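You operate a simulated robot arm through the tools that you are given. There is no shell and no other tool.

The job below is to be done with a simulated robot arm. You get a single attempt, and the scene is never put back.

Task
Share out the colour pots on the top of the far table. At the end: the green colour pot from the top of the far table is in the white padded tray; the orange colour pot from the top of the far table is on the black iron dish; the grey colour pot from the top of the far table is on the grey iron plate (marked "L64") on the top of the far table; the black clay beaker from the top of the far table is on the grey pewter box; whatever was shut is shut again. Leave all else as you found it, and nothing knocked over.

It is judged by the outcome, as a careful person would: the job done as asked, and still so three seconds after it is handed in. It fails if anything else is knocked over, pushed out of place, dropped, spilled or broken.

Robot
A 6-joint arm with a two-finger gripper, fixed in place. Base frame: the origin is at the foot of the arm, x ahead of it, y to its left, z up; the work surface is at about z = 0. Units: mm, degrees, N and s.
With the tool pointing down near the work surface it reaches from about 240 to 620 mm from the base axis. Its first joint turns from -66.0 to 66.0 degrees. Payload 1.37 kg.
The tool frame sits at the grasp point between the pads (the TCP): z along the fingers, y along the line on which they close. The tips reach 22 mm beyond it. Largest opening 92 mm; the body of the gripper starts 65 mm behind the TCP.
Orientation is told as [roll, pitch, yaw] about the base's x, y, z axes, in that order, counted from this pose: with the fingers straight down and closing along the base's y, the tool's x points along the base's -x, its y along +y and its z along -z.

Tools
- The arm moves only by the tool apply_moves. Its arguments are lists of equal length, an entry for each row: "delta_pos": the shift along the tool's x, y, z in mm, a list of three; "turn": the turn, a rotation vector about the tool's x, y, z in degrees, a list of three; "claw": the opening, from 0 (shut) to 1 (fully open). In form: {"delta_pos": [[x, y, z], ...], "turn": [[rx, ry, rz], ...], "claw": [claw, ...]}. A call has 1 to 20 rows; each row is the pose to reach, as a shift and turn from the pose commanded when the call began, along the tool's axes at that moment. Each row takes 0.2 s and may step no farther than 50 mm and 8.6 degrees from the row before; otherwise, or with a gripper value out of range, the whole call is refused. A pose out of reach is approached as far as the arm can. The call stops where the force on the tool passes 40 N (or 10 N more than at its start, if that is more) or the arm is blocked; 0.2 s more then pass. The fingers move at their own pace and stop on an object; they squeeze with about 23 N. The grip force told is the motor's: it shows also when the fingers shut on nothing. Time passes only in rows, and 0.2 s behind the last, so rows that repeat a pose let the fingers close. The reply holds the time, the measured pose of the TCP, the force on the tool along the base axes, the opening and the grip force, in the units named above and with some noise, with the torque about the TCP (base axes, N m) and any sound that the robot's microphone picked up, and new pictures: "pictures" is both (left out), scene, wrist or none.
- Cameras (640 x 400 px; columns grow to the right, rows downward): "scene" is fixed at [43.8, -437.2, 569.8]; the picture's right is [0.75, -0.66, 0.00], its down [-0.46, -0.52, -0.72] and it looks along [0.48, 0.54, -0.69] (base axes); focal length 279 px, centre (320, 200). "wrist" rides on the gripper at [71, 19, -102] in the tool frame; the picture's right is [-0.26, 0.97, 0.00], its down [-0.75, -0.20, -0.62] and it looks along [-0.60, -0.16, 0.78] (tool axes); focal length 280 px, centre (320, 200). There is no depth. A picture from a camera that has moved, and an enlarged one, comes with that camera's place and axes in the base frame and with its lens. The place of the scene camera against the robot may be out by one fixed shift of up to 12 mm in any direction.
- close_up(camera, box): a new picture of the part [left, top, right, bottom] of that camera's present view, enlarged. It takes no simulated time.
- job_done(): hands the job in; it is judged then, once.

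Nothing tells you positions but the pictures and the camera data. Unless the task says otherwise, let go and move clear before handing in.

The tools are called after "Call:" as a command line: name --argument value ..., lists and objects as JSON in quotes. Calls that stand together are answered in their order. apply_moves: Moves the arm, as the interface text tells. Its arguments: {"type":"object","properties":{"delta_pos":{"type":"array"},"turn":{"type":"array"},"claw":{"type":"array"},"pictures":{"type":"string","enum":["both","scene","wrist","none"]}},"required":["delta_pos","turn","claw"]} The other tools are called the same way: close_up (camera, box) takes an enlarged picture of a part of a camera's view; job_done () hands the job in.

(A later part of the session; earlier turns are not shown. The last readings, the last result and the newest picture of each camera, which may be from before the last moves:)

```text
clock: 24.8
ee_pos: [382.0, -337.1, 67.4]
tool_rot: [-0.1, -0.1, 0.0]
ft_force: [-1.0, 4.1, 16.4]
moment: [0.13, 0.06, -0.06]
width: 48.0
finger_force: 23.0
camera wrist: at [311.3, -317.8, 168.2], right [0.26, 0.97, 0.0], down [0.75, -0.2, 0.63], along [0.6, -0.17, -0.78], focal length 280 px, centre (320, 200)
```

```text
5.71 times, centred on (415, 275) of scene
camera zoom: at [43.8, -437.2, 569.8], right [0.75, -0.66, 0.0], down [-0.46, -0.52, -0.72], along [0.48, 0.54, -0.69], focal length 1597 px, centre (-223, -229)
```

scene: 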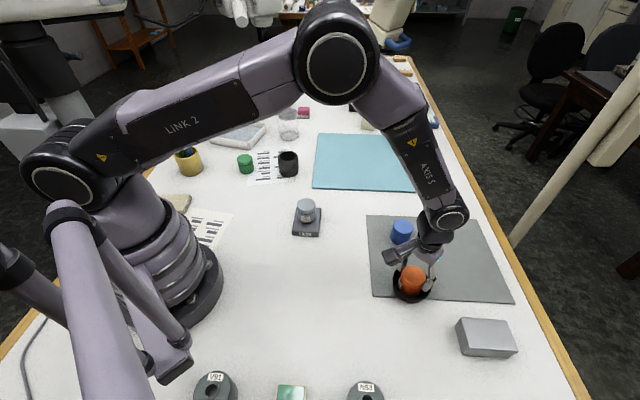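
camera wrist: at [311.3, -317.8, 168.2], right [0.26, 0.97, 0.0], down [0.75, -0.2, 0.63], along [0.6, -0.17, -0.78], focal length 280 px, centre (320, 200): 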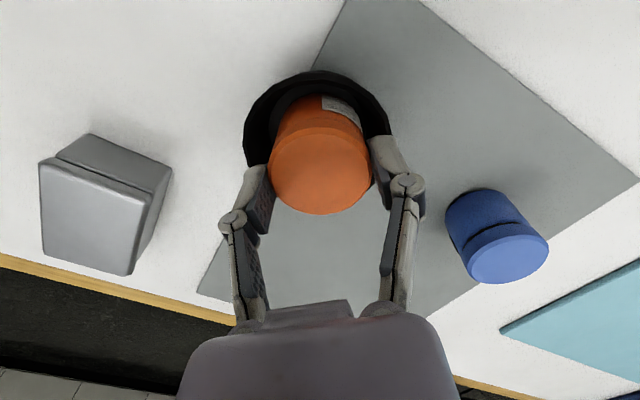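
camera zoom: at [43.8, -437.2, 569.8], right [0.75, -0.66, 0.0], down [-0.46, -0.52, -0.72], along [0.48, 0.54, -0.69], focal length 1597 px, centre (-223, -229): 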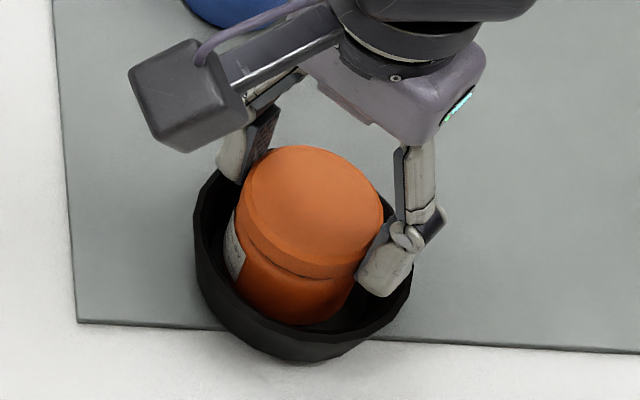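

The pot is resting on the dish floor near the middle, and the dish hasn't moved. I'll ease up slightly, release and rise straight up.

Call:
apply_moves --delta_pos '[[0, 0, -0.6], [0, 0, -0.6], [0, 0, -0.6], [0, 0, -0.6], [0, 0, -0.6], [0, 0, -25], [0, 0, -70], [0, 0, -110], [0, 0, -110]]' --turn '[[0, 0, 0], [0, 0, 0], [0, 0, 0], [0, 0, 0], [0, 0, 0], [0, 0, 0], [0, 0, 0], [0, 0, 0], [0, 0, 0]]' --claw '[0.3, 0.58, 0.66, 0.74, 0.74, 0.74, 0.74, 0.74, 0.74]'

Call:
close_up --camera "scene" --box '[350, 210, 480, 320]'

Call:
close_up --camera "wrist" --box '[60, 20, 240, 180]'

```text
clock: 26.8
ee_pos: [379.1, -335.7, 175.1]
tool_rot: [0.0, 0.0, 0.0]
ft_force: [-0.4, 0.1, 0.7]
moment: [-0.01, 0.02, -0.02]
width: 68.4
finger_force: 0.1
camera wrist: at [308.7, -315.1, 277.7], right [0.26, 0.97, 0.0], down [0.75, -0.2, 0.62], along [0.6, -0.16, -0.78], focal length 280 px, centre (320, 200)
```

scene: 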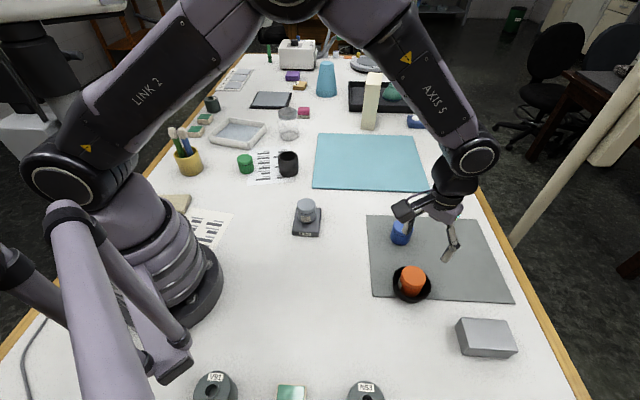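
wrist: 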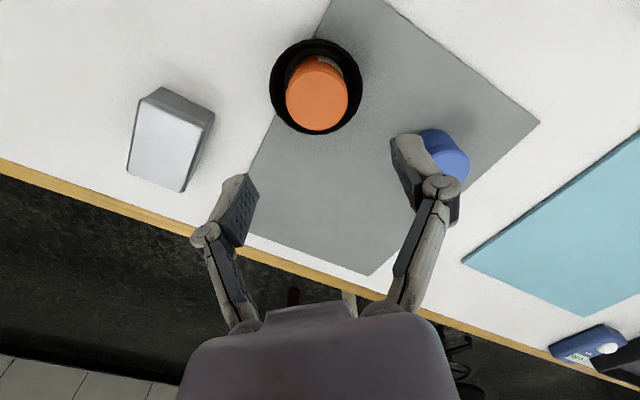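

```text
3.64 times, centred on (415, 265) of scene
camera zoom: at [43.8, -437.2, 569.8], right [0.75, -0.66, 0.0], down [-0.46, -0.52, -0.72], along [0.48, 0.54, -0.69], focal length 1016 px, centre (-26, -36)
```

zoom: 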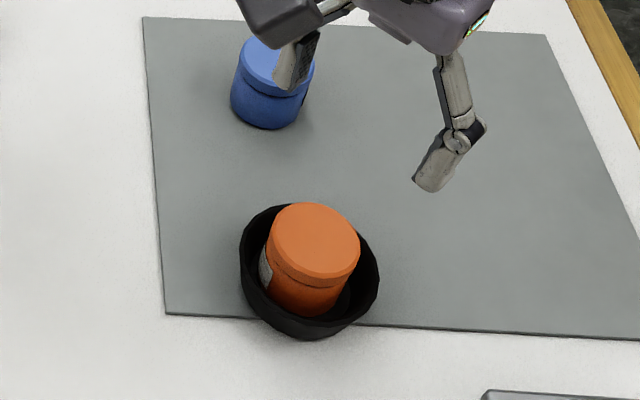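

```text
2.50 times, centred on (150, 100) of wrist
camera zoom: at [308.7, -315.1, 277.7], right [0.26, 0.97, 0.0], down [0.75, -0.2, 0.62], along [0.6, -0.16, -0.78], focal length 701 px, centre (745, 450)
```

zoom: 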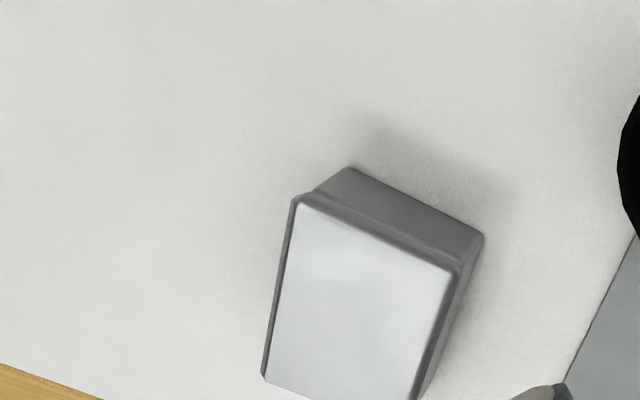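

The orange pot stands in the dish. While I'm here I'll measure the pewter box for later.

Call:
close_up --camera "wrist" --box '[110, 75, 230, 200]'

Call:
close_up --camera "scene" --box '[440, 300, 530, 370]'

```text
3.20 times, centred on (170, 138) of wrist
camera zoom: at [308.7, -315.1, 277.7], right [0.26, 0.97, 0.0], down [0.75, -0.2, 0.62], along [0.6, -0.16, -0.78], focal length 897 px, centre (800, 400)
```

zoom: 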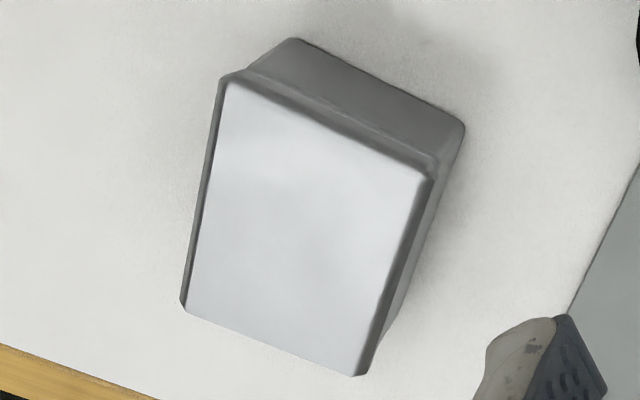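

```text
5.71 times, centred on (485, 335) of scene
camera zoom: at [43.8, -437.2, 569.8], right [0.75, -0.66, 0.0], down [-0.46, -0.52, -0.72], along [0.48, 0.54, -0.69], focal length 1597 px, centre (-623, -571)
```

zoom: 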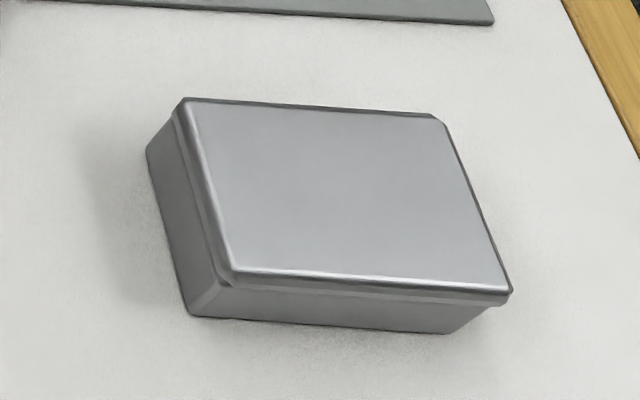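

The box top is at about z = 37, centred near (397, -493), with the near edge midpoint at (368, -464). Now I'll go to the left side to look at the green pot, tray and beaker.

Call:
apply_moves --delta_pos '[[2, 25, 0], [6, 72, 0], [10, 119, 0], [14, 166, 0], [18, 213, 0], [22, 260, 0], [25, 307, 0], [28, 354, 0], [31, 401, 0], [34, 448, 0], [37, 495, 0], [40, 540, 0], [44, 580, 0], [46, 602, 0], [46, 602, 0]]' --turn '[[0, 0, 0], [0, 0, 0], [0, 0, 0], [0, 0, 0], [0, 0, 0], [0, 0, 0], [0, 0, 0], [0, 0, 0], [0, 0, 0], [0, 0, 0], [0, 0, 0], [0, 0, 0], [0, 0, 0], [0, 0, 0], [0, 0, 0]]' --claw '[0.74, 0.74, 0.74, 0.74, 1, 1, 1, 1, 1, 1, 1, 1, 1, 1, 1]'

```text
clock: 30.0
ee_pos: [333.8, 266.2, 176.8]
tool_rot: [0.0, 0.0, 0.0]
ft_force: [1.0, 0.7, -0.6]
moment: [0.0, 0.0, 0.0]
width: 91.9
finger_force: 0.1
camera wrist: at [263.9, 286.4, 278.7], right [0.26, 0.97, 0.0], down [0.75, -0.2, 0.62], along [0.6, -0.16, -0.78], focal length 280 px, centre (320, 200)
```

scene: 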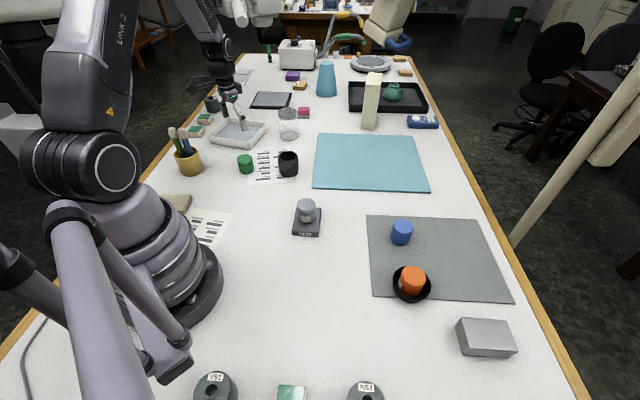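
wrist: 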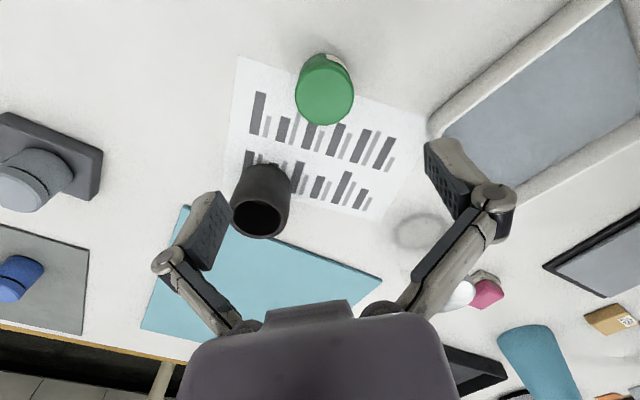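

Call:
close_up --camera "wrist" --box '[270, 40, 380, 140]'

Call:
close_up --camera "wrist" --box '[400, 0, 640, 240]'

Call:
close_up --camera "wrist" --box '[200, 140, 320, 250]'

```text
4.00 times, centred on (325, 90) of wrist
camera zoom: at [263.9, 286.4, 278.7], right [0.26, 0.97, 0.0], down [0.75, -0.2, 0.62], along [0.6, -0.16, -0.78], focal length 1122 px, centre (300, 640)
```

zoom: 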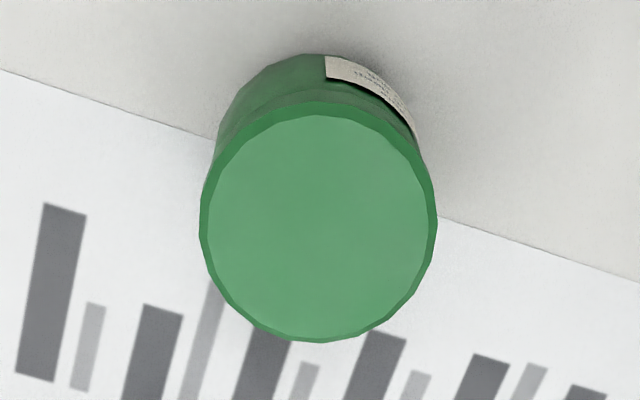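

```text
1.67 times, centred on (520, 120) of wrist
camera zoom: at [263.9, 286.4, 278.7], right [0.26, 0.97, 0.0], down [0.75, -0.2, 0.62], along [0.6, -0.16, -0.78], focal length 467 px, centre (-13, 333)
```

zoom: 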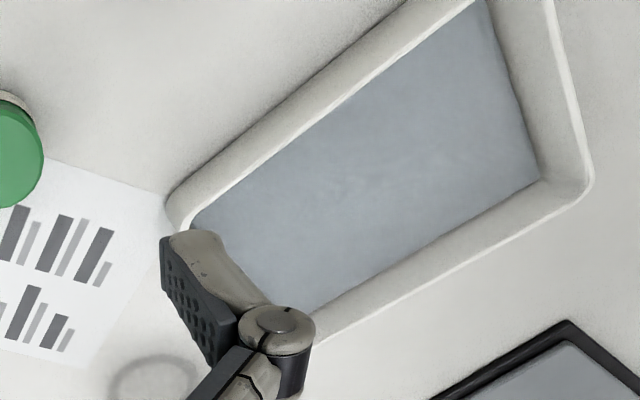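

```text
3.64 times, centred on (260, 195) of wrist
camera zoom: at [263.9, 286.4, 278.7], right [0.26, 0.97, 0.0], down [0.75, -0.2, 0.62], along [0.6, -0.16, -0.78], focal length 1020 px, centre (538, 218)
```

zoom: 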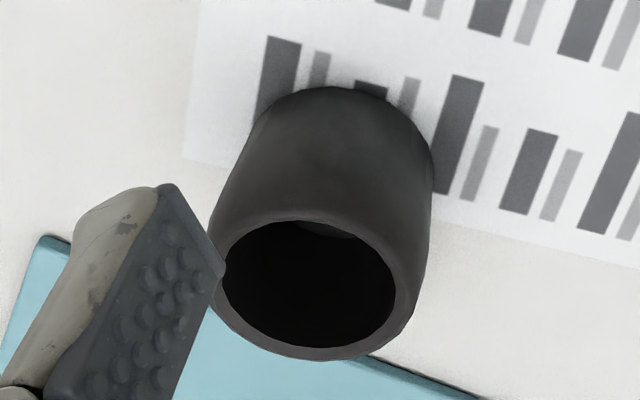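

The green pot is at about (338, 270.7). I'll grip it fairly high (TCP z ≈ 50) so the fingertips stay above the tray's rim when I place it.

Call:
apply_moves --delta_pos '[[-2.8, 6, 30], [-2.8, 6, 70], [-2.8, 6, 105], [-2.8, 6, 126.5], [-2.8, 6, 126.5], [-2.8, 6, 126.5], [-2.8, 6, 126.5], [-2.8, 6, 126.5], [-2.8, 6, 126.5]]' --turn '[[0, 0, 0], [0, 0, 0], [0, 0, 0], [0, 0, 0], [0, 0, 0], [0, 0, 0], [0, 0, 0], [0, 0, 0], [0, 0, 0]]' --claw '[1, 1, 1, 1, 1, 0.3, 0.3, 0.3, 0.3]'

```text
clock: 32.0
ee_pos: [337.7, 271.9, 47.5]
tool_rot: [0.1, 0.0, 0.0]
ft_force: [-0.4, -0.8, 2.8]
moment: [-0.04, 0.03, 0.03]
width: 47.7
finger_force: 23.2
camera wrist: at [267.1, 291.4, 150.3], right [0.26, 0.97, 0.0], down [0.75, -0.2, 0.63], along [0.6, -0.16, -0.78], focal length 280 px, centre (320, 200)
```

scene: 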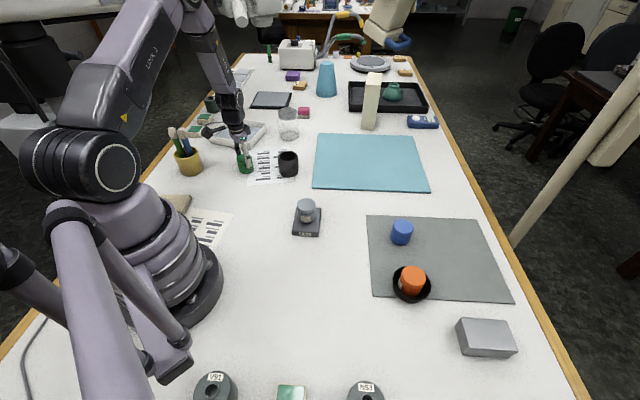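
wrist: 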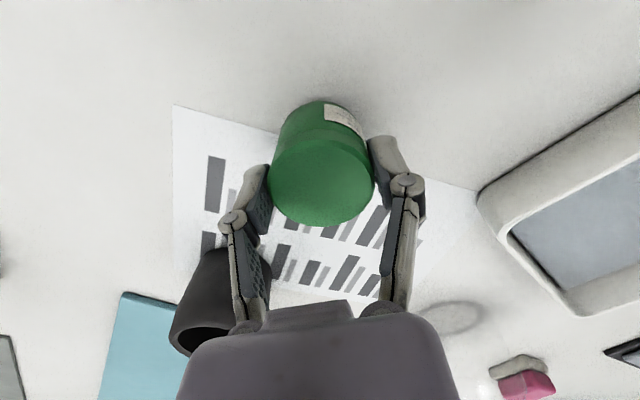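

Gripped the green pot. I'll lift it and move partway toward the tray for a better look.

Call:
apply_moves --delta_pos '[[0, 0, -10], [0, 0, -40], [0, 0, -80], [0, 0, -120], [-15, 25, -120], [-30, 60, -120], [-30, 60, -120]]' --turn '[[0, 0, 0], [0, 0, 0], [0, 0, 0], [0, 0, 0], [0, 0, 0], [0, 0, 0], [0, 0, 0]]' --claw '[0.3, 0.3, 0.3, 0.3, 0.3, 0.3, 0.3]'

Call:
close_up --camera "wrist" --box '[360, 0, 640, 240]'

```text
clock: 33.6
ee_pos: [367.2, 333.1, 170.8]
tool_rot: [0.0, 0.0, 0.1]
ft_force: [-0.4, 1.0, -0.6]
moment: [0.0, -0.03, -0.04]
width: 48.4
finger_force: 22.6
camera wrist: at [297.0, 353.2, 272.2], right [0.26, 0.97, 0.0], down [0.75, -0.2, 0.62], along [0.6, -0.16, -0.78], focal length 280 px, centre (320, 200)
```

scene: 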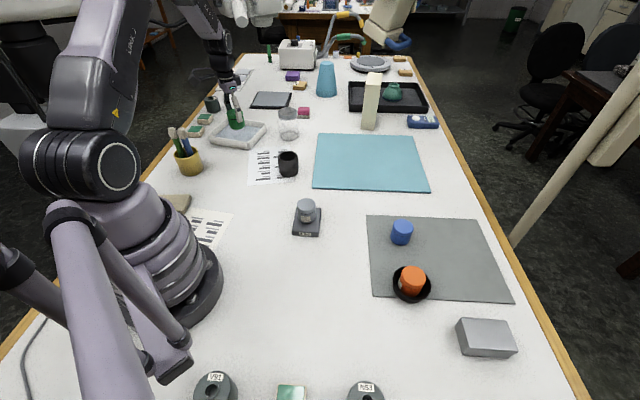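
wrist: 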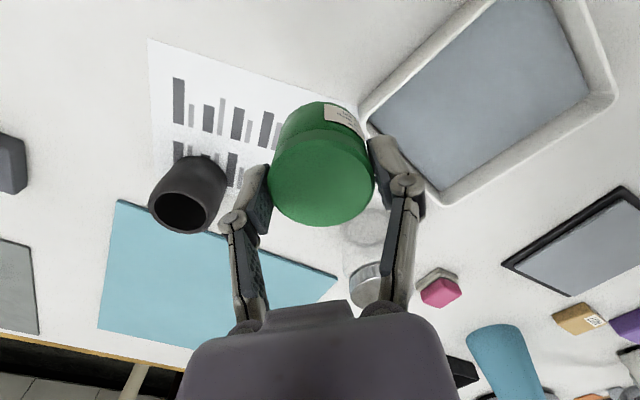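

```text
1.67 times, centred on (500, 120) of wrist
camera zoom: at [297.0, 353.2, 272.2], right [0.26, 0.97, 0.0], down [0.75, -0.2, 0.62], along [0.6, -0.16, -0.78], focal length 467 px, centre (20, 333)
```

zoom: 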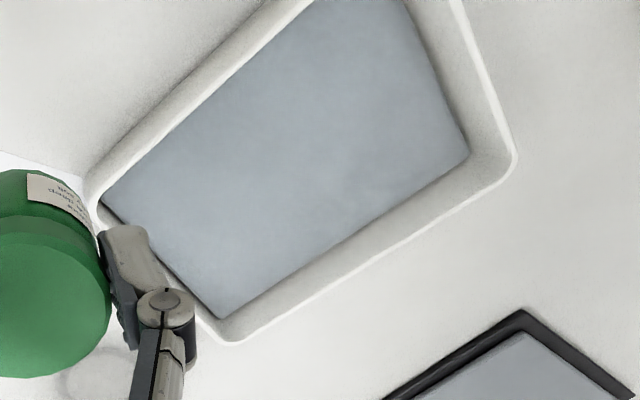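

The tray's inner floor runs roughly from (408, 370) at the front corner to (526, 441) and (441, 575). I'll move over the target spot inside the near-front part of the tray, at about (423, 425).

Call:
apply_moves --delta_pos '[[-14, 24, 0], [-32, 56, 0], [-46, 80, 0], [-54.6, 94.8, 0], [-54.6, 94.8, 20], [-54.6, 94.8, 50], [-54.6, 94.8, 70], [-54.6, 94.8, 70]]' --turn '[[0, 0, 0], [0, 0, 0], [0, 0, 0], [0, 0, 0], [0, 0, 0], [0, 0, 0], [0, 0, 0], [0, 0, 0]]' --claw '[0.3, 0.3, 0.3, 0.3, 0.3, 0.3, 0.3, 0.3]'

Call:
close_up --camera "scene" --box '[190, 80, 310, 160]'

```text
clock: 35.4
ee_pos: [423.3, 426.5, 98.7]
tool_rot: [0.0, 0.1, 0.0]
ft_force: [-0.8, 0.0, -1.0]
moment: [0.02, 0.02, -0.02]
width: 47.9
finger_force: 23.1
camera wrist: at [353.0, 446.8, 200.7], right [0.26, 0.97, 0.0], down [0.75, -0.2, 0.62], along [0.6, -0.16, -0.78], focal length 280 px, centre (320, 200)
```

scene: 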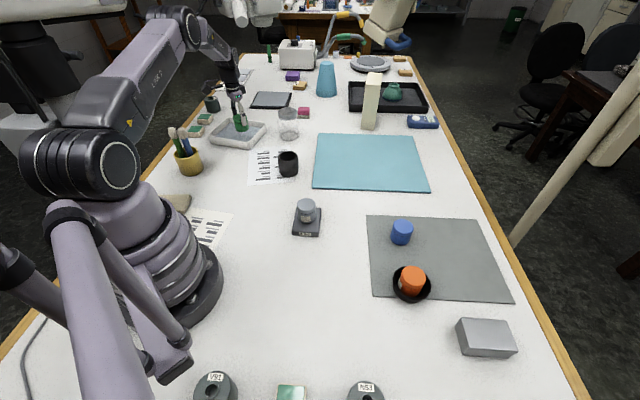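
wrist: 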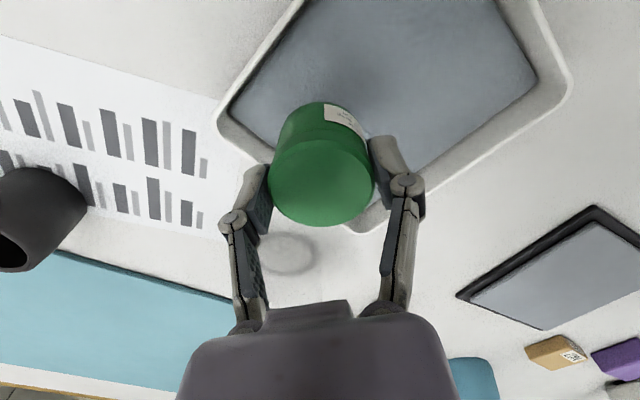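

```text
5.00 times, centred on (250, 120) of scene
camera zoom: at [43.8, -437.2, 569.8], right [0.75, -0.66, 0.0], down [-0.46, -0.52, -0.72], along [0.48, 0.54, -0.69], focal length 1397 px, centre (670, 600)
```

zoom: 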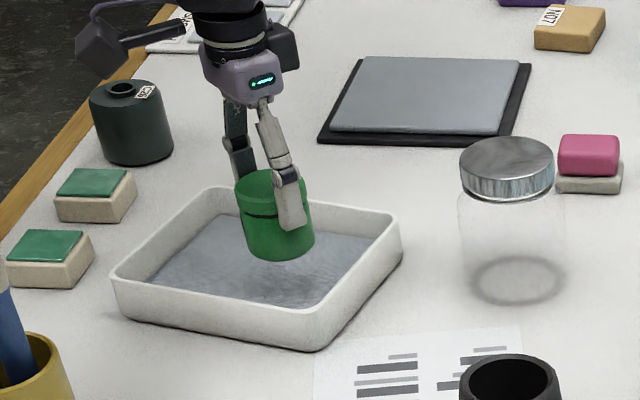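

The pot is well inside the tray walls. I'll lower it toward the tray floor.

Call:
apply_moves --delta_pos '[[0, 0, 20], [0, 0, 33], [0, 0, 38], [0, 0, 38]]' --turn '[[0, 0, 0], [0, 0, 0], [0, 0, 0], [0, 0, 0]]' --claw '[0.3, 0.3, 0.3, 0.3]' --pictures "wrist"

Call:
close_up --camera "scene" --box '[190, 80, 310, 160]'

```text
clock: 36.4
ee_pos: [422.4, 427.2, 61.9]
tool_rot: [0.1, -0.2, 0.0]
ft_force: [-2.4, -2.3, 11.7]
moment: [-0.1, 0.17, -0.02]
width: 48.1
finger_force: 23.2
camera wrist: at [352.0, 446.4, 164.2], right [0.26, 0.97, 0.0], down [0.75, -0.21, 0.63], along [0.6, -0.16, -0.78], focal length 280 px, centre (320, 200)
```

wrist: 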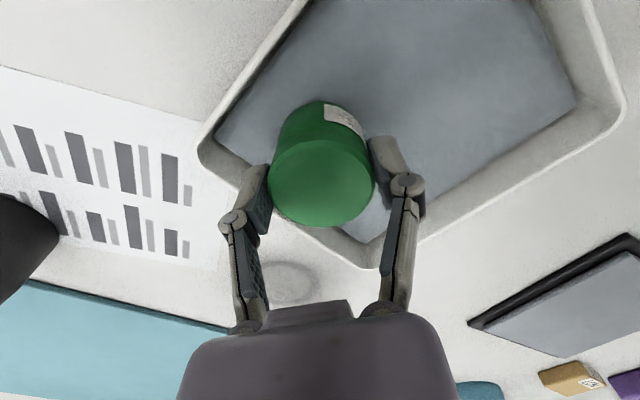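

```text
5.00 times, centred on (250, 120) of scene
camera zoom: at [43.8, -437.3, 569.7], right [0.75, -0.66, 0.0], down [-0.46, -0.52, -0.72], along [0.48, 0.54, -0.69], focal length 1397 px, centre (670, 600)
```

zoom: 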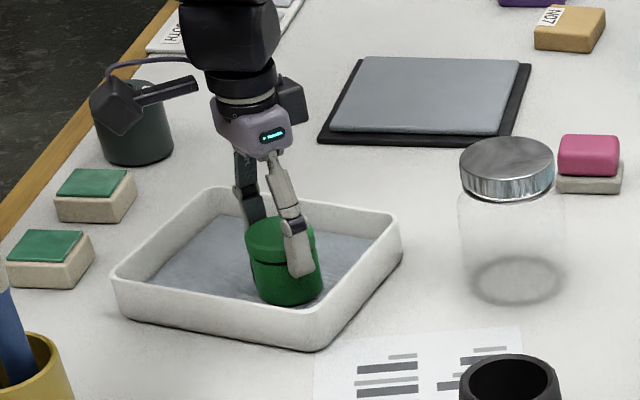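

I have contact at about 12 N, with the pot bottom at z ≈ 12 on the pad. I'll release gently and rise.

Call:
apply_moves --delta_pos '[[0, 0, -0.3], [0, 0, -0.3], [0, 0, -0.3], [0, 0, -0.3], [0, 0, -0.3], [0, 0, -25], [0, 0, -70], [0, 0, -110], [0, 0, -110]]' --turn '[[0, 0, 0], [0, 0, 0], [0, 0, 0], [0, 0, 0], [0, 0, 0], [0, 0, 0], [0, 0, 0], [0, 0, 0], [0, 0, 0]]' --claw '[0.3, 0.57, 0.62, 0.68, 0.68, 0.68, 0.68, 0.68, 0.68]'

Call:
close_up --camera "scene" --box '[190, 80, 310, 160]'

Call:
close_up --camera "wrist" --box '[0, 80, 140, 220]'

```text
clock: 38.4
ee_pos: [423.4, 422.9, 172.9]
tool_rot: [-0.1, -0.1, -0.1]
ft_force: [0.1, -0.1, -0.5]
moment: [-0.02, -0.01, 0.03]
width: 62.7
finger_force: 0.0
camera wrist: at [352.9, 443.9, 274.6], right [0.26, 0.97, 0.0], down [0.75, -0.2, 0.62], along [0.6, -0.16, -0.78], focal length 280 px, centre (320, 200)
```

scene: 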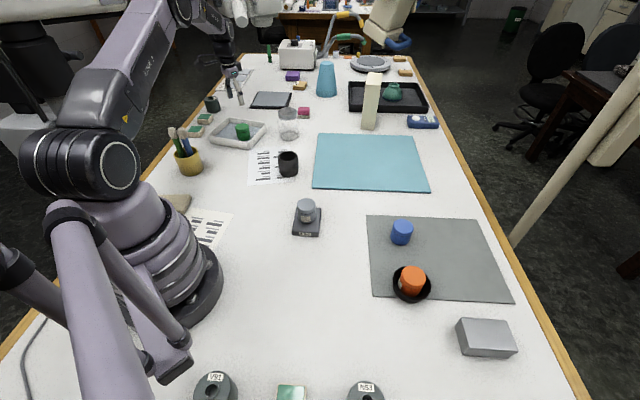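
wrist: 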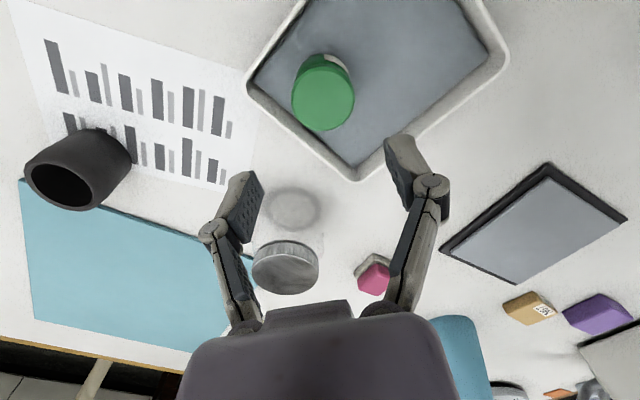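

```text
5.00 times, centred on (250, 120) of scene
camera zoom: at [43.8, -437.2, 569.8], right [0.75, -0.66, 0.0], down [-0.46, -0.52, -0.72], along [0.48, 0.54, -0.69], focal length 1397 px, centre (670, 600)
```

zoom: 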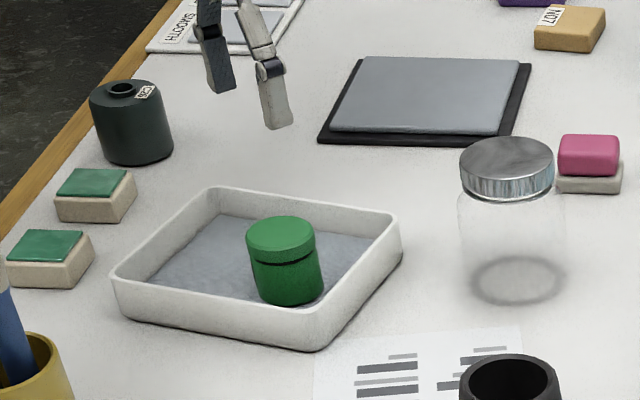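

```text
2.86 times, centred on (70, 150) of wrist
camera zoom: at [352.9, 443.9, 274.6], right [0.26, 0.97, 0.0], down [0.75, -0.2, 0.62], along [0.6, -0.16, -0.78], focal length 801 px, centre (1034, 343)
```

zoom: 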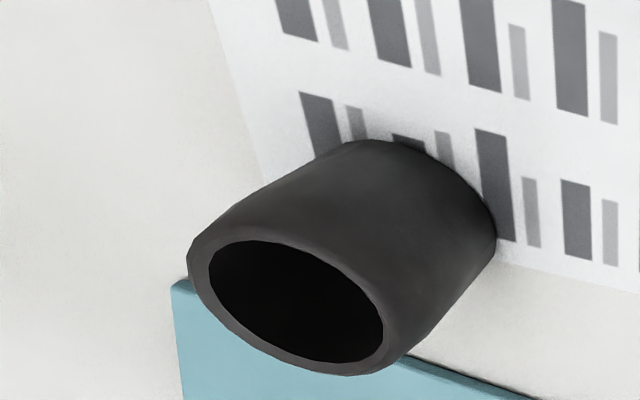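

The green pot stands upright in the tray. Next I'll go over the black beaker, near (437, 171), and look at it.

Call:
apply_moves --delta_pos '[[-1, -25, 0], [-4, -70, 0], [-7, -115, 0], [-10, -160, 0], [-12, -205, 0], [-14, -240, 0], [-14, -254, 0], [-14, -254, 0]]' --turn '[[0, 0, 0], [0, 0, 0], [0, 0, 0], [0, 0, 0], [0, 0, 0], [0, 0, 0], [0, 0, 0], [0, 0, 0]]' --claw '[0.68, 0.68, 0.68, 1, 1, 1, 1, 1]'

Call:
close_up --camera "wrist" --box '[260, 40, 380, 150]'

```text
clock: 40.2
ee_pos: [433.9, 174.0, 169.2]
tool_rot: [0.0, 0.0, 0.1]
ft_force: [-0.8, 1.1, -0.6]
moment: [-0.01, 0.01, 0.01]
width: 92.3
finger_force: 0.1
camera wrist: at [364.1, 193.4, 271.7], right [0.26, 0.97, 0.0], down [0.75, -0.2, 0.62], along [0.6, -0.16, -0.78], focal length 280 px, centre (320, 200)
```

scene: 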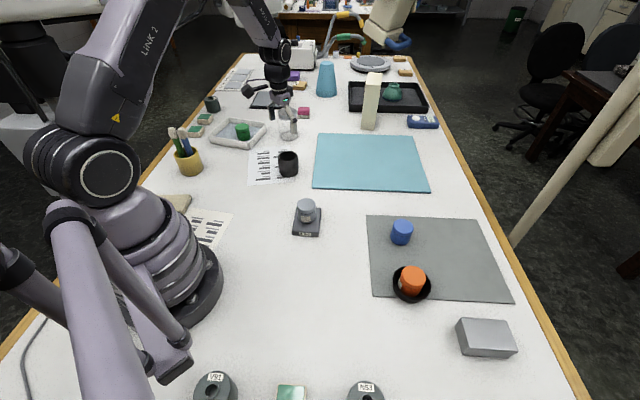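
wrist: 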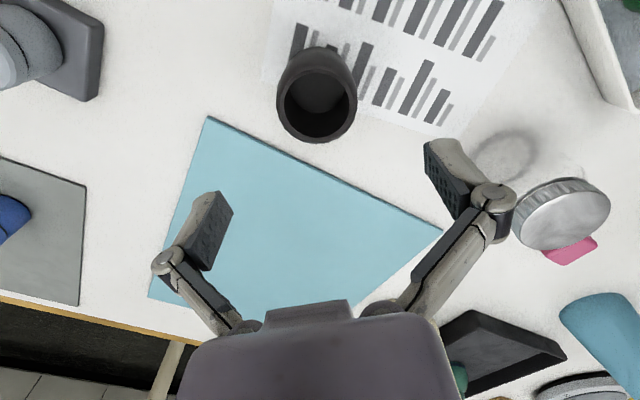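

```text
3.64 times, centred on (320, 95) of wrist
camera zoom: at [364.1, 193.4, 271.7], right [0.26, 0.97, 0.0], down [0.75, -0.2, 0.62], along [0.6, -0.16, -0.78], focal length 1020 px, centre (320, 582)
```

zoom: 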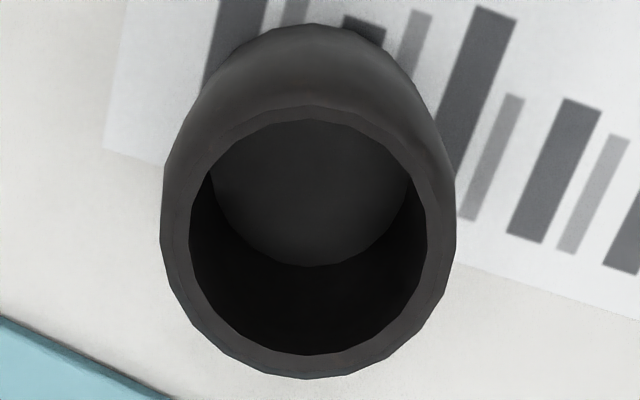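

The beaker is at about (437.5, 171.5), roughly 61 mm wide and 63 mm tall. The box is near the edge of my reach (r ≈ 630), so I'll first test that radius with an empty gripper over the clear teal mat.

Call:
apply_moves --delta_pos '[[-37, -12, 0], [-74, -24, 15], [-111, -37, 35], [-148, -49, 60], [-170, -56, 80], [-185, -61, 92], [-185, -61, 92]]' --turn '[[0, 0, 0], [0, 0, 0], [0, 0, 0], [0, 0, 0], [0, 0, 0], [0, 0, 0], [0, 0, 0]]' --claw '[1, 1, 1, 1, 1, 1, 1]'

```text
clock: 41.8
ee_pos: [620.9, 111.2, 79.8]
tool_rot: [0.0, 0.2, 0.0]
ft_force: [-0.2, -0.2, 0.3]
moment: [-0.01, 0.02, 0.01]
width: 92.0
finger_force: 0.1
camera wrist: at [550.4, 131.1, 182.2], right [0.26, 0.97, 0.0], down [0.75, -0.2, 0.62], along [0.6, -0.16, -0.78], focal length 280 px, centre (320, 200)
```

scene: 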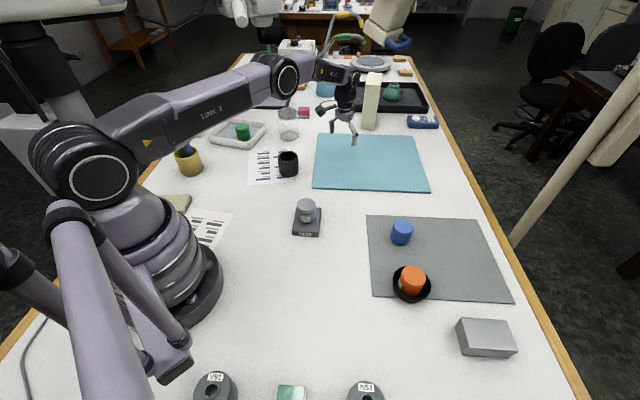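
wrist: 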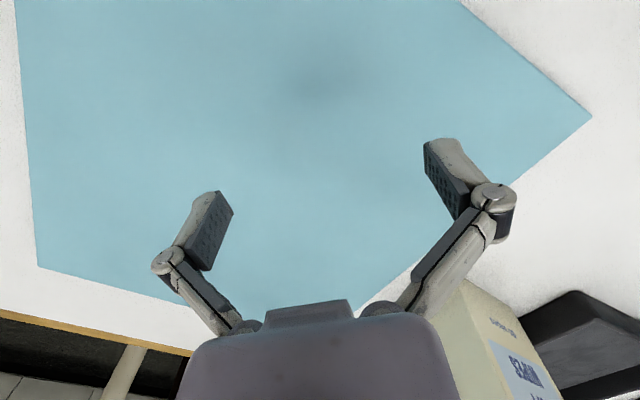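

The arm reaches r = 631 at z = 80 with the tool vertical, so a plain vertical grasp will work. I'll go back over the beaker.

Call:
apply_moves --delta_pos '[[15, 5, -30], [45, 15, -65], [85, 28, -92], [125, 41, -92], [162, 54, -92], [184.4, 61, -92], [184.4, 61, -92]]' --turn '[[0, 0, 0], [0, 0, 0], [0, 0, 0], [0, 0, 0], [0, 0, 0], [0, 0, 0], [0, 0, 0]]' --claw '[1, 1, 1, 1, 1, 1, 1]' --pictures "none"

```text
clock: 43.4
ee_pos: [437.9, 169.3, 171.2]
tool_rot: [0.0, 0.1, 0.0]
ft_force: [0.5, -0.1, -0.2]
moment: [-0.02, 0.01, 0.04]
width: 92.2
finger_force: 0.1
```

Call:
apply_moves --delta_pos '[[0, 0, 30], [0, 0, 60], [0, 0, 75], [0, 0, 75]]' --turn '[[0, 0, 0], [0, 0, 0], [0, 0, 0], [0, 0, 0]]' --claw '[1, 1, 1, 1]' --pictures "wrist"

Call:
close_up --camera "scene" --box '[240, 110, 340, 190]'

```text
clock: 44.4
ee_pos: [437.4, 172.4, 98.5]
tool_rot: [0.0, 0.0, 0.0]
ft_force: [0.2, 0.3, -0.2]
moment: [0.01, 0.01, 0.0]
width: 91.9
finger_force: 0.0
camera wrist: at [366.0, 193.0, 199.0], right [0.26, 0.97, 0.0], down [0.75, -0.2, 0.63], along [0.6, -0.16, -0.78], focal length 280 px, centre (320, 200)
```

wrist: 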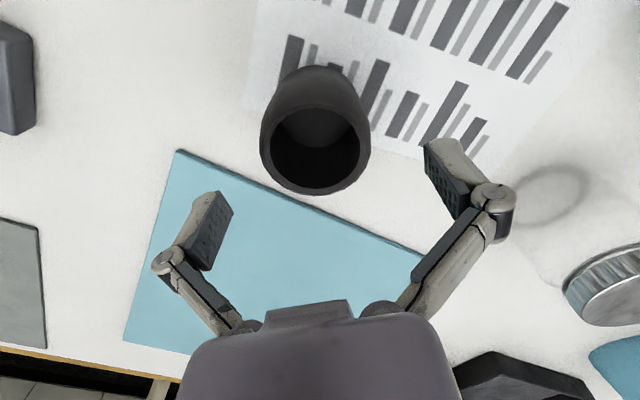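

```text
5.00 times, centred on (290, 150) of scene
camera zoom: at [43.8, -437.2, 569.8], right [0.75, -0.66, 0.0], down [-0.46, -0.52, -0.72], along [0.48, 0.54, -0.69], focal length 1397 px, centre (470, 450)
```

zoom: 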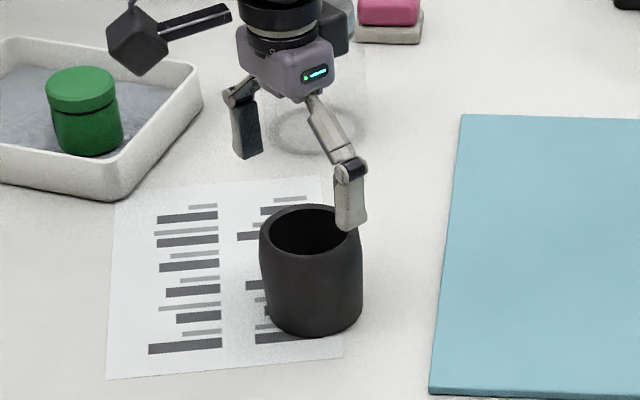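

The beaker is well centred between the fingers. I'll descend and grip it about 40 mm above its base.

Call:
apply_moves --delta_pos '[[0.5, -1, 25], [0.5, -1, 45], [0.5, -1, 57], [0.5, -1, 57], [0.5, -1, 57], [0.5, -1, 57], [0.5, -1, 57], [0.5, -1, 57]]' --turn '[[0, 0, 0], [0, 0, 0], [0, 0, 0], [0, 0, 0], [0, 0, 0], [0, 0, 0], [0, 0, 0], [0, 0, 0]]' --claw '[1, 1, 1, 1, 0.5, 0.5, 0.5, 0.5]'

```text
clock: 46.2
ee_pos: [436.3, 170.0, 39.9]
tool_rot: [0.0, 0.0, -0.1]
ft_force: [0.3, -1.1, 1.5]
moment: [-0.03, 0.03, 0.0]
width: 62.2
finger_force: 23.0
camera wrist: at [366.3, 190.7, 141.5], right [0.26, 0.97, 0.0], down [0.75, -0.2, 0.63], along [0.6, -0.16, -0.78], focal length 280 px, centre (320, 200)
```

scene: 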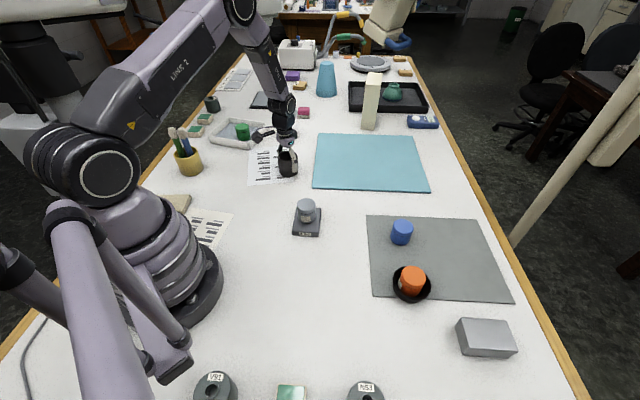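
wrist: 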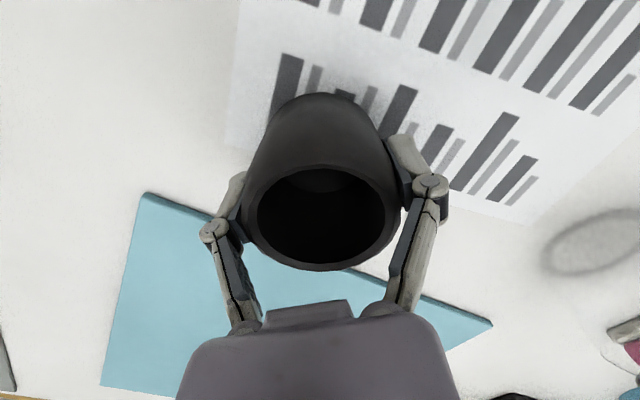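

I have the beaker at a width of 62.2 mm. I'll lift it and carry it toward the box, pausing where the wrist camera can see the box.

Call:
apply_moves --delta_pos '[[0, 0, -10], [0, 0, -40], [0, 0, -80], [0, 0, -120], [0, 0, -120]]' --turn '[[0, 0, 0], [0, 0, 0], [0, 0, 0], [0, 0, 0], [0, 0, 0]]' --claw '[0.5, 0.5, 0.5, 0.5, 0.5]'

```text
clock: 47.4
ee_pos: [437.6, 174.4, 162.6]
tool_rot: [0.0, 0.0, -0.1]
ft_force: [1.2, -0.6, -1.2]
moment: [0.02, 0.01, 0.01]
width: 62.4
finger_force: 23.2
camera wrist: at [367.5, 194.9, 264.5], right [0.26, 0.97, 0.0], down [0.75, -0.2, 0.62], along [0.6, -0.16, -0.78], focal length 280 px, centre (320, 200)
```

scene: 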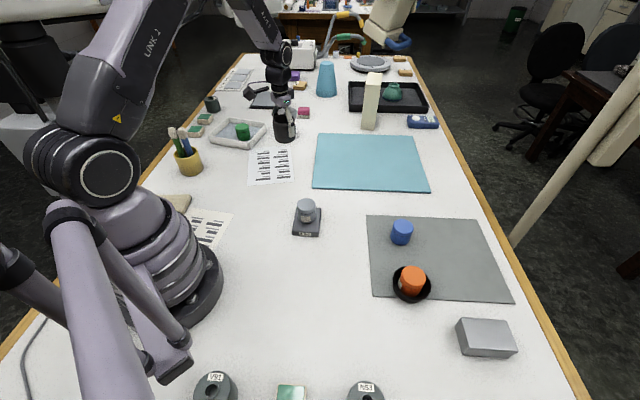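
wrist: 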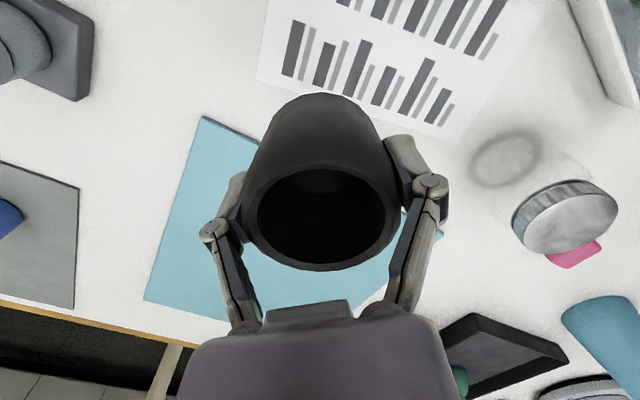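

The beaker is secure. I'll carry it across at this height.

Call:
apply_moves --delta_pos '[[4, -20, 0], [12, -60, 0], [20, -103, 0], [28, -146, 0], [36, -189, 0], [44, -232, 0], [52, -275, 0], [60, -318, 0], [68, -361, 0], [77, -404, 0], [86, -447, 0], [93, -487, 0], [97, -510, 0], [97, -510, 0]]' --turn '[[0, 0, 0], [0, 0, 0], [0, 0, 0], [0, 0, 0], [0, 0, 0], [0, 0, 0], [0, 0, 0], [0, 0, 0], [0, 0, 0], [0, 0, 0], [0, 0, 0], [0, 0, 0], [0, 0, 0], [0, 0, 0]]' --claw '[0.5, 0.5, 0.5, 0.5, 0.5, 0.5, 0.5, 0.5, 0.5, 0.5, 0.5, 0.5, 0.5, 0.5]'

Call:
close_up --camera "wrist" --box '[120, 110, 260, 250]'

```text
clock: 50.4
ee_pos: [339.8, -338.4, 161.0]
tool_rot: [0.1, 0.0, 0.1]
ft_force: [-0.9, 1.7, -2.0]
moment: [0.02, -0.04, 0.0]
width: 62.1
finger_force: 22.9
camera wrist: at [268.6, -318.3, 262.4], right [0.26, 0.97, 0.0], down [0.75, -0.2, 0.62], along [0.6, -0.16, -0.78], focal length 280 px, centre (320, 200)
```

scene: 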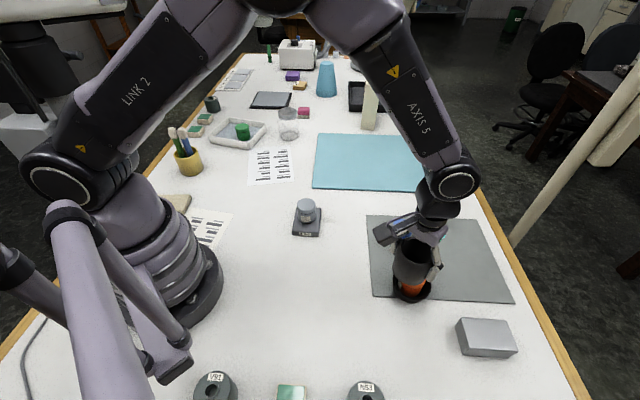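
wrist: 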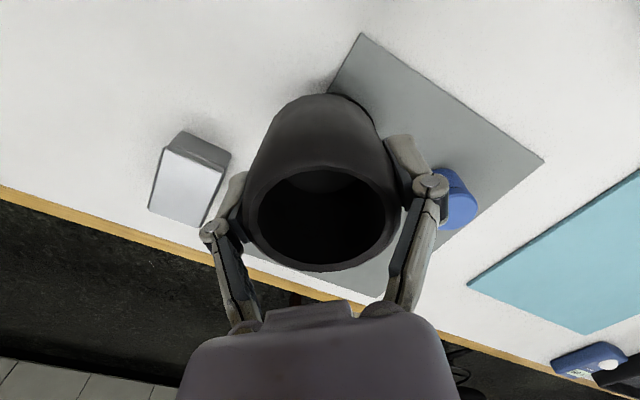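

```text
2.86 times, centred on (190, 180) of wrist
camera zoom: at [268.6, -318.3, 262.4], right [0.26, 0.97, 0.0], down [0.75, -0.2, 0.62], along [0.6, -0.16, -0.78], focal length 801 px, centre (691, 257)
```

zoom: 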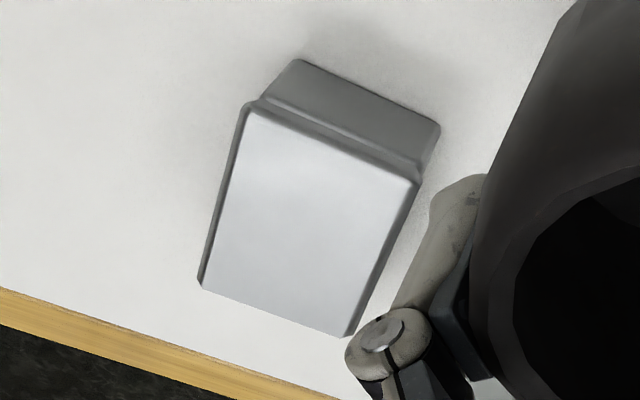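

The box top is confirmed at about (397, -494). I'll move over it and come down to about 13 mm above its surface.

Call:
apply_moves --delta_pos '[[-7, -19, 0], [-22, -60, 0], [-37, -101, 0], [-50, -137, 0], [-56, -153.4, 0], [-56, -153.4, 25], [-56, -153.4, 55], [-56, -153.4, 68], [-56, -153.4, 68]]' --turn '[[0, 0, 0], [0, 0, 0], [0, 0, 0], [0, 0, 0], [0, 0, 0], [0, 0, 0], [0, 0, 0], [0, 0, 0], [0, 0, 0]]' --claw '[0.5, 0.5, 0.5, 0.5, 0.5, 0.5, 0.5, 0.5, 0.5]'

Call:
close_up --camera "scene" --box '[430, 270, 550, 370]'

Call:
close_up --camera "wrist" --box '[230, 30, 430, 280]'

```text
clock: 52.4
ee_pos: [393.6, -492.2, 92.9]
tool_rot: [0.0, -0.1, 0.1]
ft_force: [-0.3, -0.1, -0.8]
moment: [0.04, -0.01, 0.0]
width: 61.7
finger_force: 23.2
camera wrist: at [323.4, -471.7, 194.1], right [0.26, 0.97, 0.0], down [0.75, -0.2, 0.62], along [0.6, -0.16, -0.78], focal length 280 px, centre (320, 200)
```

scene: 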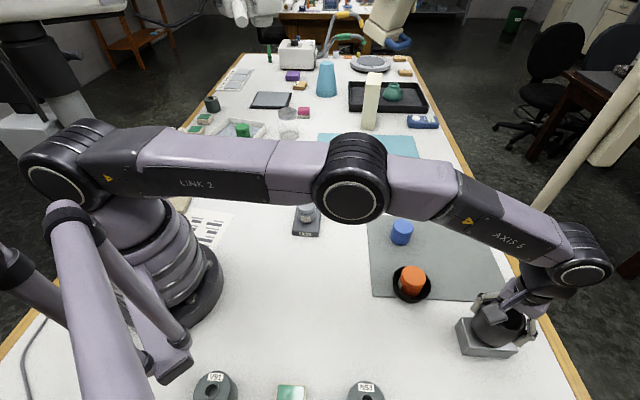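
wrist: 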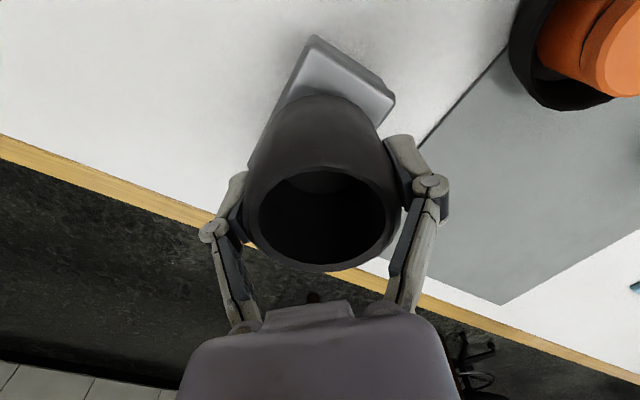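

```text
4.00 times, centred on (490, 320) of scene
camera zoom: at [43.8, -437.3, 569.7], right [0.75, -0.66, 0.0], down [-0.46, -0.52, -0.72], along [0.48, 0.54, -0.69], focal length 1118 px, centre (-360, -280)
```

zoom: 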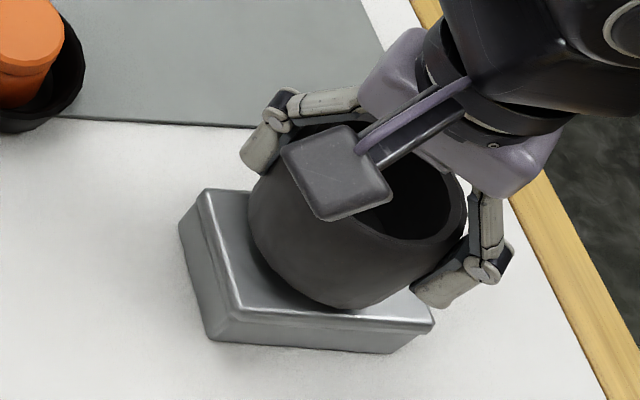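

```text
1.60 times, centred on (330, 155) of wrist
camera zoom: at [323.4, -471.7, 194.1], right [0.26, 0.97, 0.0], down [0.75, -0.2, 0.62], along [0.6, -0.16, -0.78], focal length 449 px, centre (304, 272)
```

zoom: 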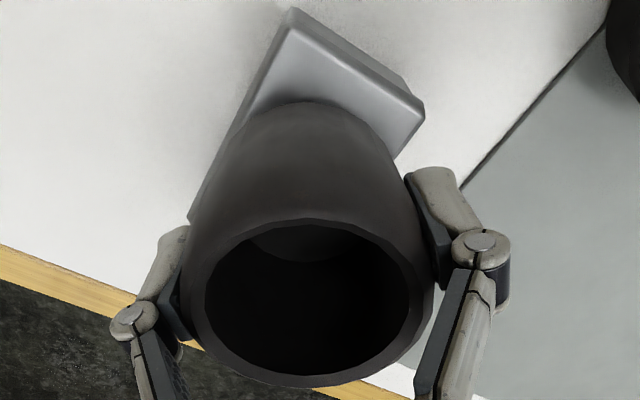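

The beaker is centred over the box. I'll lower it the rest of the way slowly.

Call:
apply_moves --delta_pos '[[0.5, -1, 4], [0.5, -2, 8], [0.5, -2, 10], [0.5, -2, 10]]' --turn '[[0, 0, 0], [0, 0, 0], [0, 0, 0], [0, 0, 0]]' --claw '[0.5, 0.5, 0.5, 0.5]' --pictures "none"

```text
clock: 53.4
ee_pos: [393.0, -494.8, 82.7]
tool_rot: [0.0, 0.0, 0.0]
ft_force: [-0.2, 0.3, -1.7]
moment: [0.0, 0.0, -0.01]
width: 62.0
finger_force: 23.1
```

Call:
apply_moves --delta_pos '[[0, 0, 1], [0, 0, 2], [0, 0, 2]]' --turn '[[0, 0, 0], [0, 0, 0], [0, 0, 0]]' --claw '[0.5, 0.5, 0.5]' --pictures "none"

```text
clock: 54.2
ee_pos: [394.1, -494.4, 82.6]
tool_rot: [-0.1, -0.1, 0.1]
ft_force: [-2.5, 4.7, 12.8]
moment: [0.15, 0.13, 0.01]
width: 62.0
finger_force: 23.3
```

It's in contact with the box top (about 13 N). I'll check how it sits before releasing.

Call:
close_up --camera "scene" --box '[430, 270, 550, 370]'

Call:
close_up --camera "wrist" --box '[230, 30, 430, 280]'

```text
4.00 times, centred on (490, 320) of scene
camera zoom: at [43.8, -437.2, 569.8], right [0.75, -0.66, 0.0], down [-0.46, -0.52, -0.72], along [0.48, 0.54, -0.69], focal length 1118 px, centre (-360, -280)
```

zoom: 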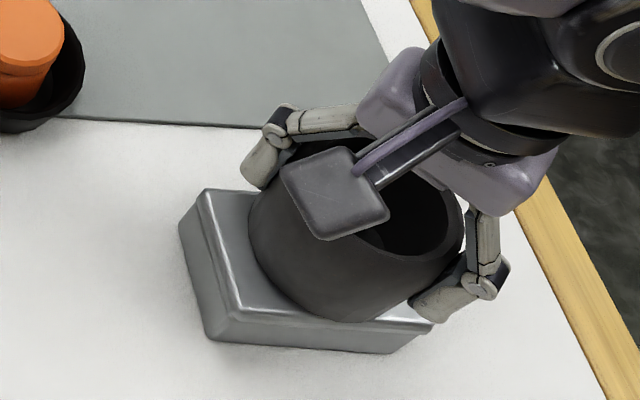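

```text
1.60 times, centred on (330, 155) of wrist
camera zoom: at [324.4, -475.3, 183.4], right [0.26, 0.97, 0.0], down [0.75, -0.2, 0.63], along [0.6, -0.16, -0.78], focal length 449 px, centre (304, 272)
```

zoom: 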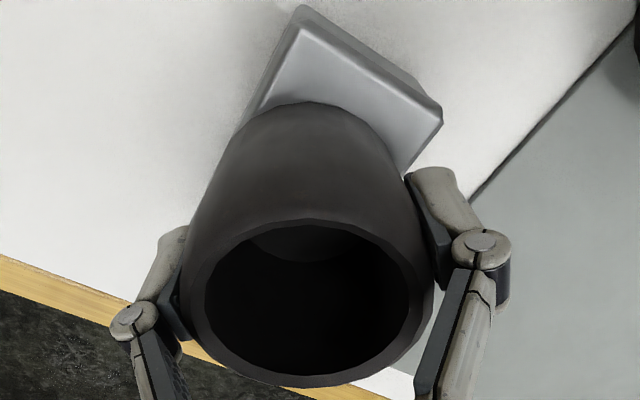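

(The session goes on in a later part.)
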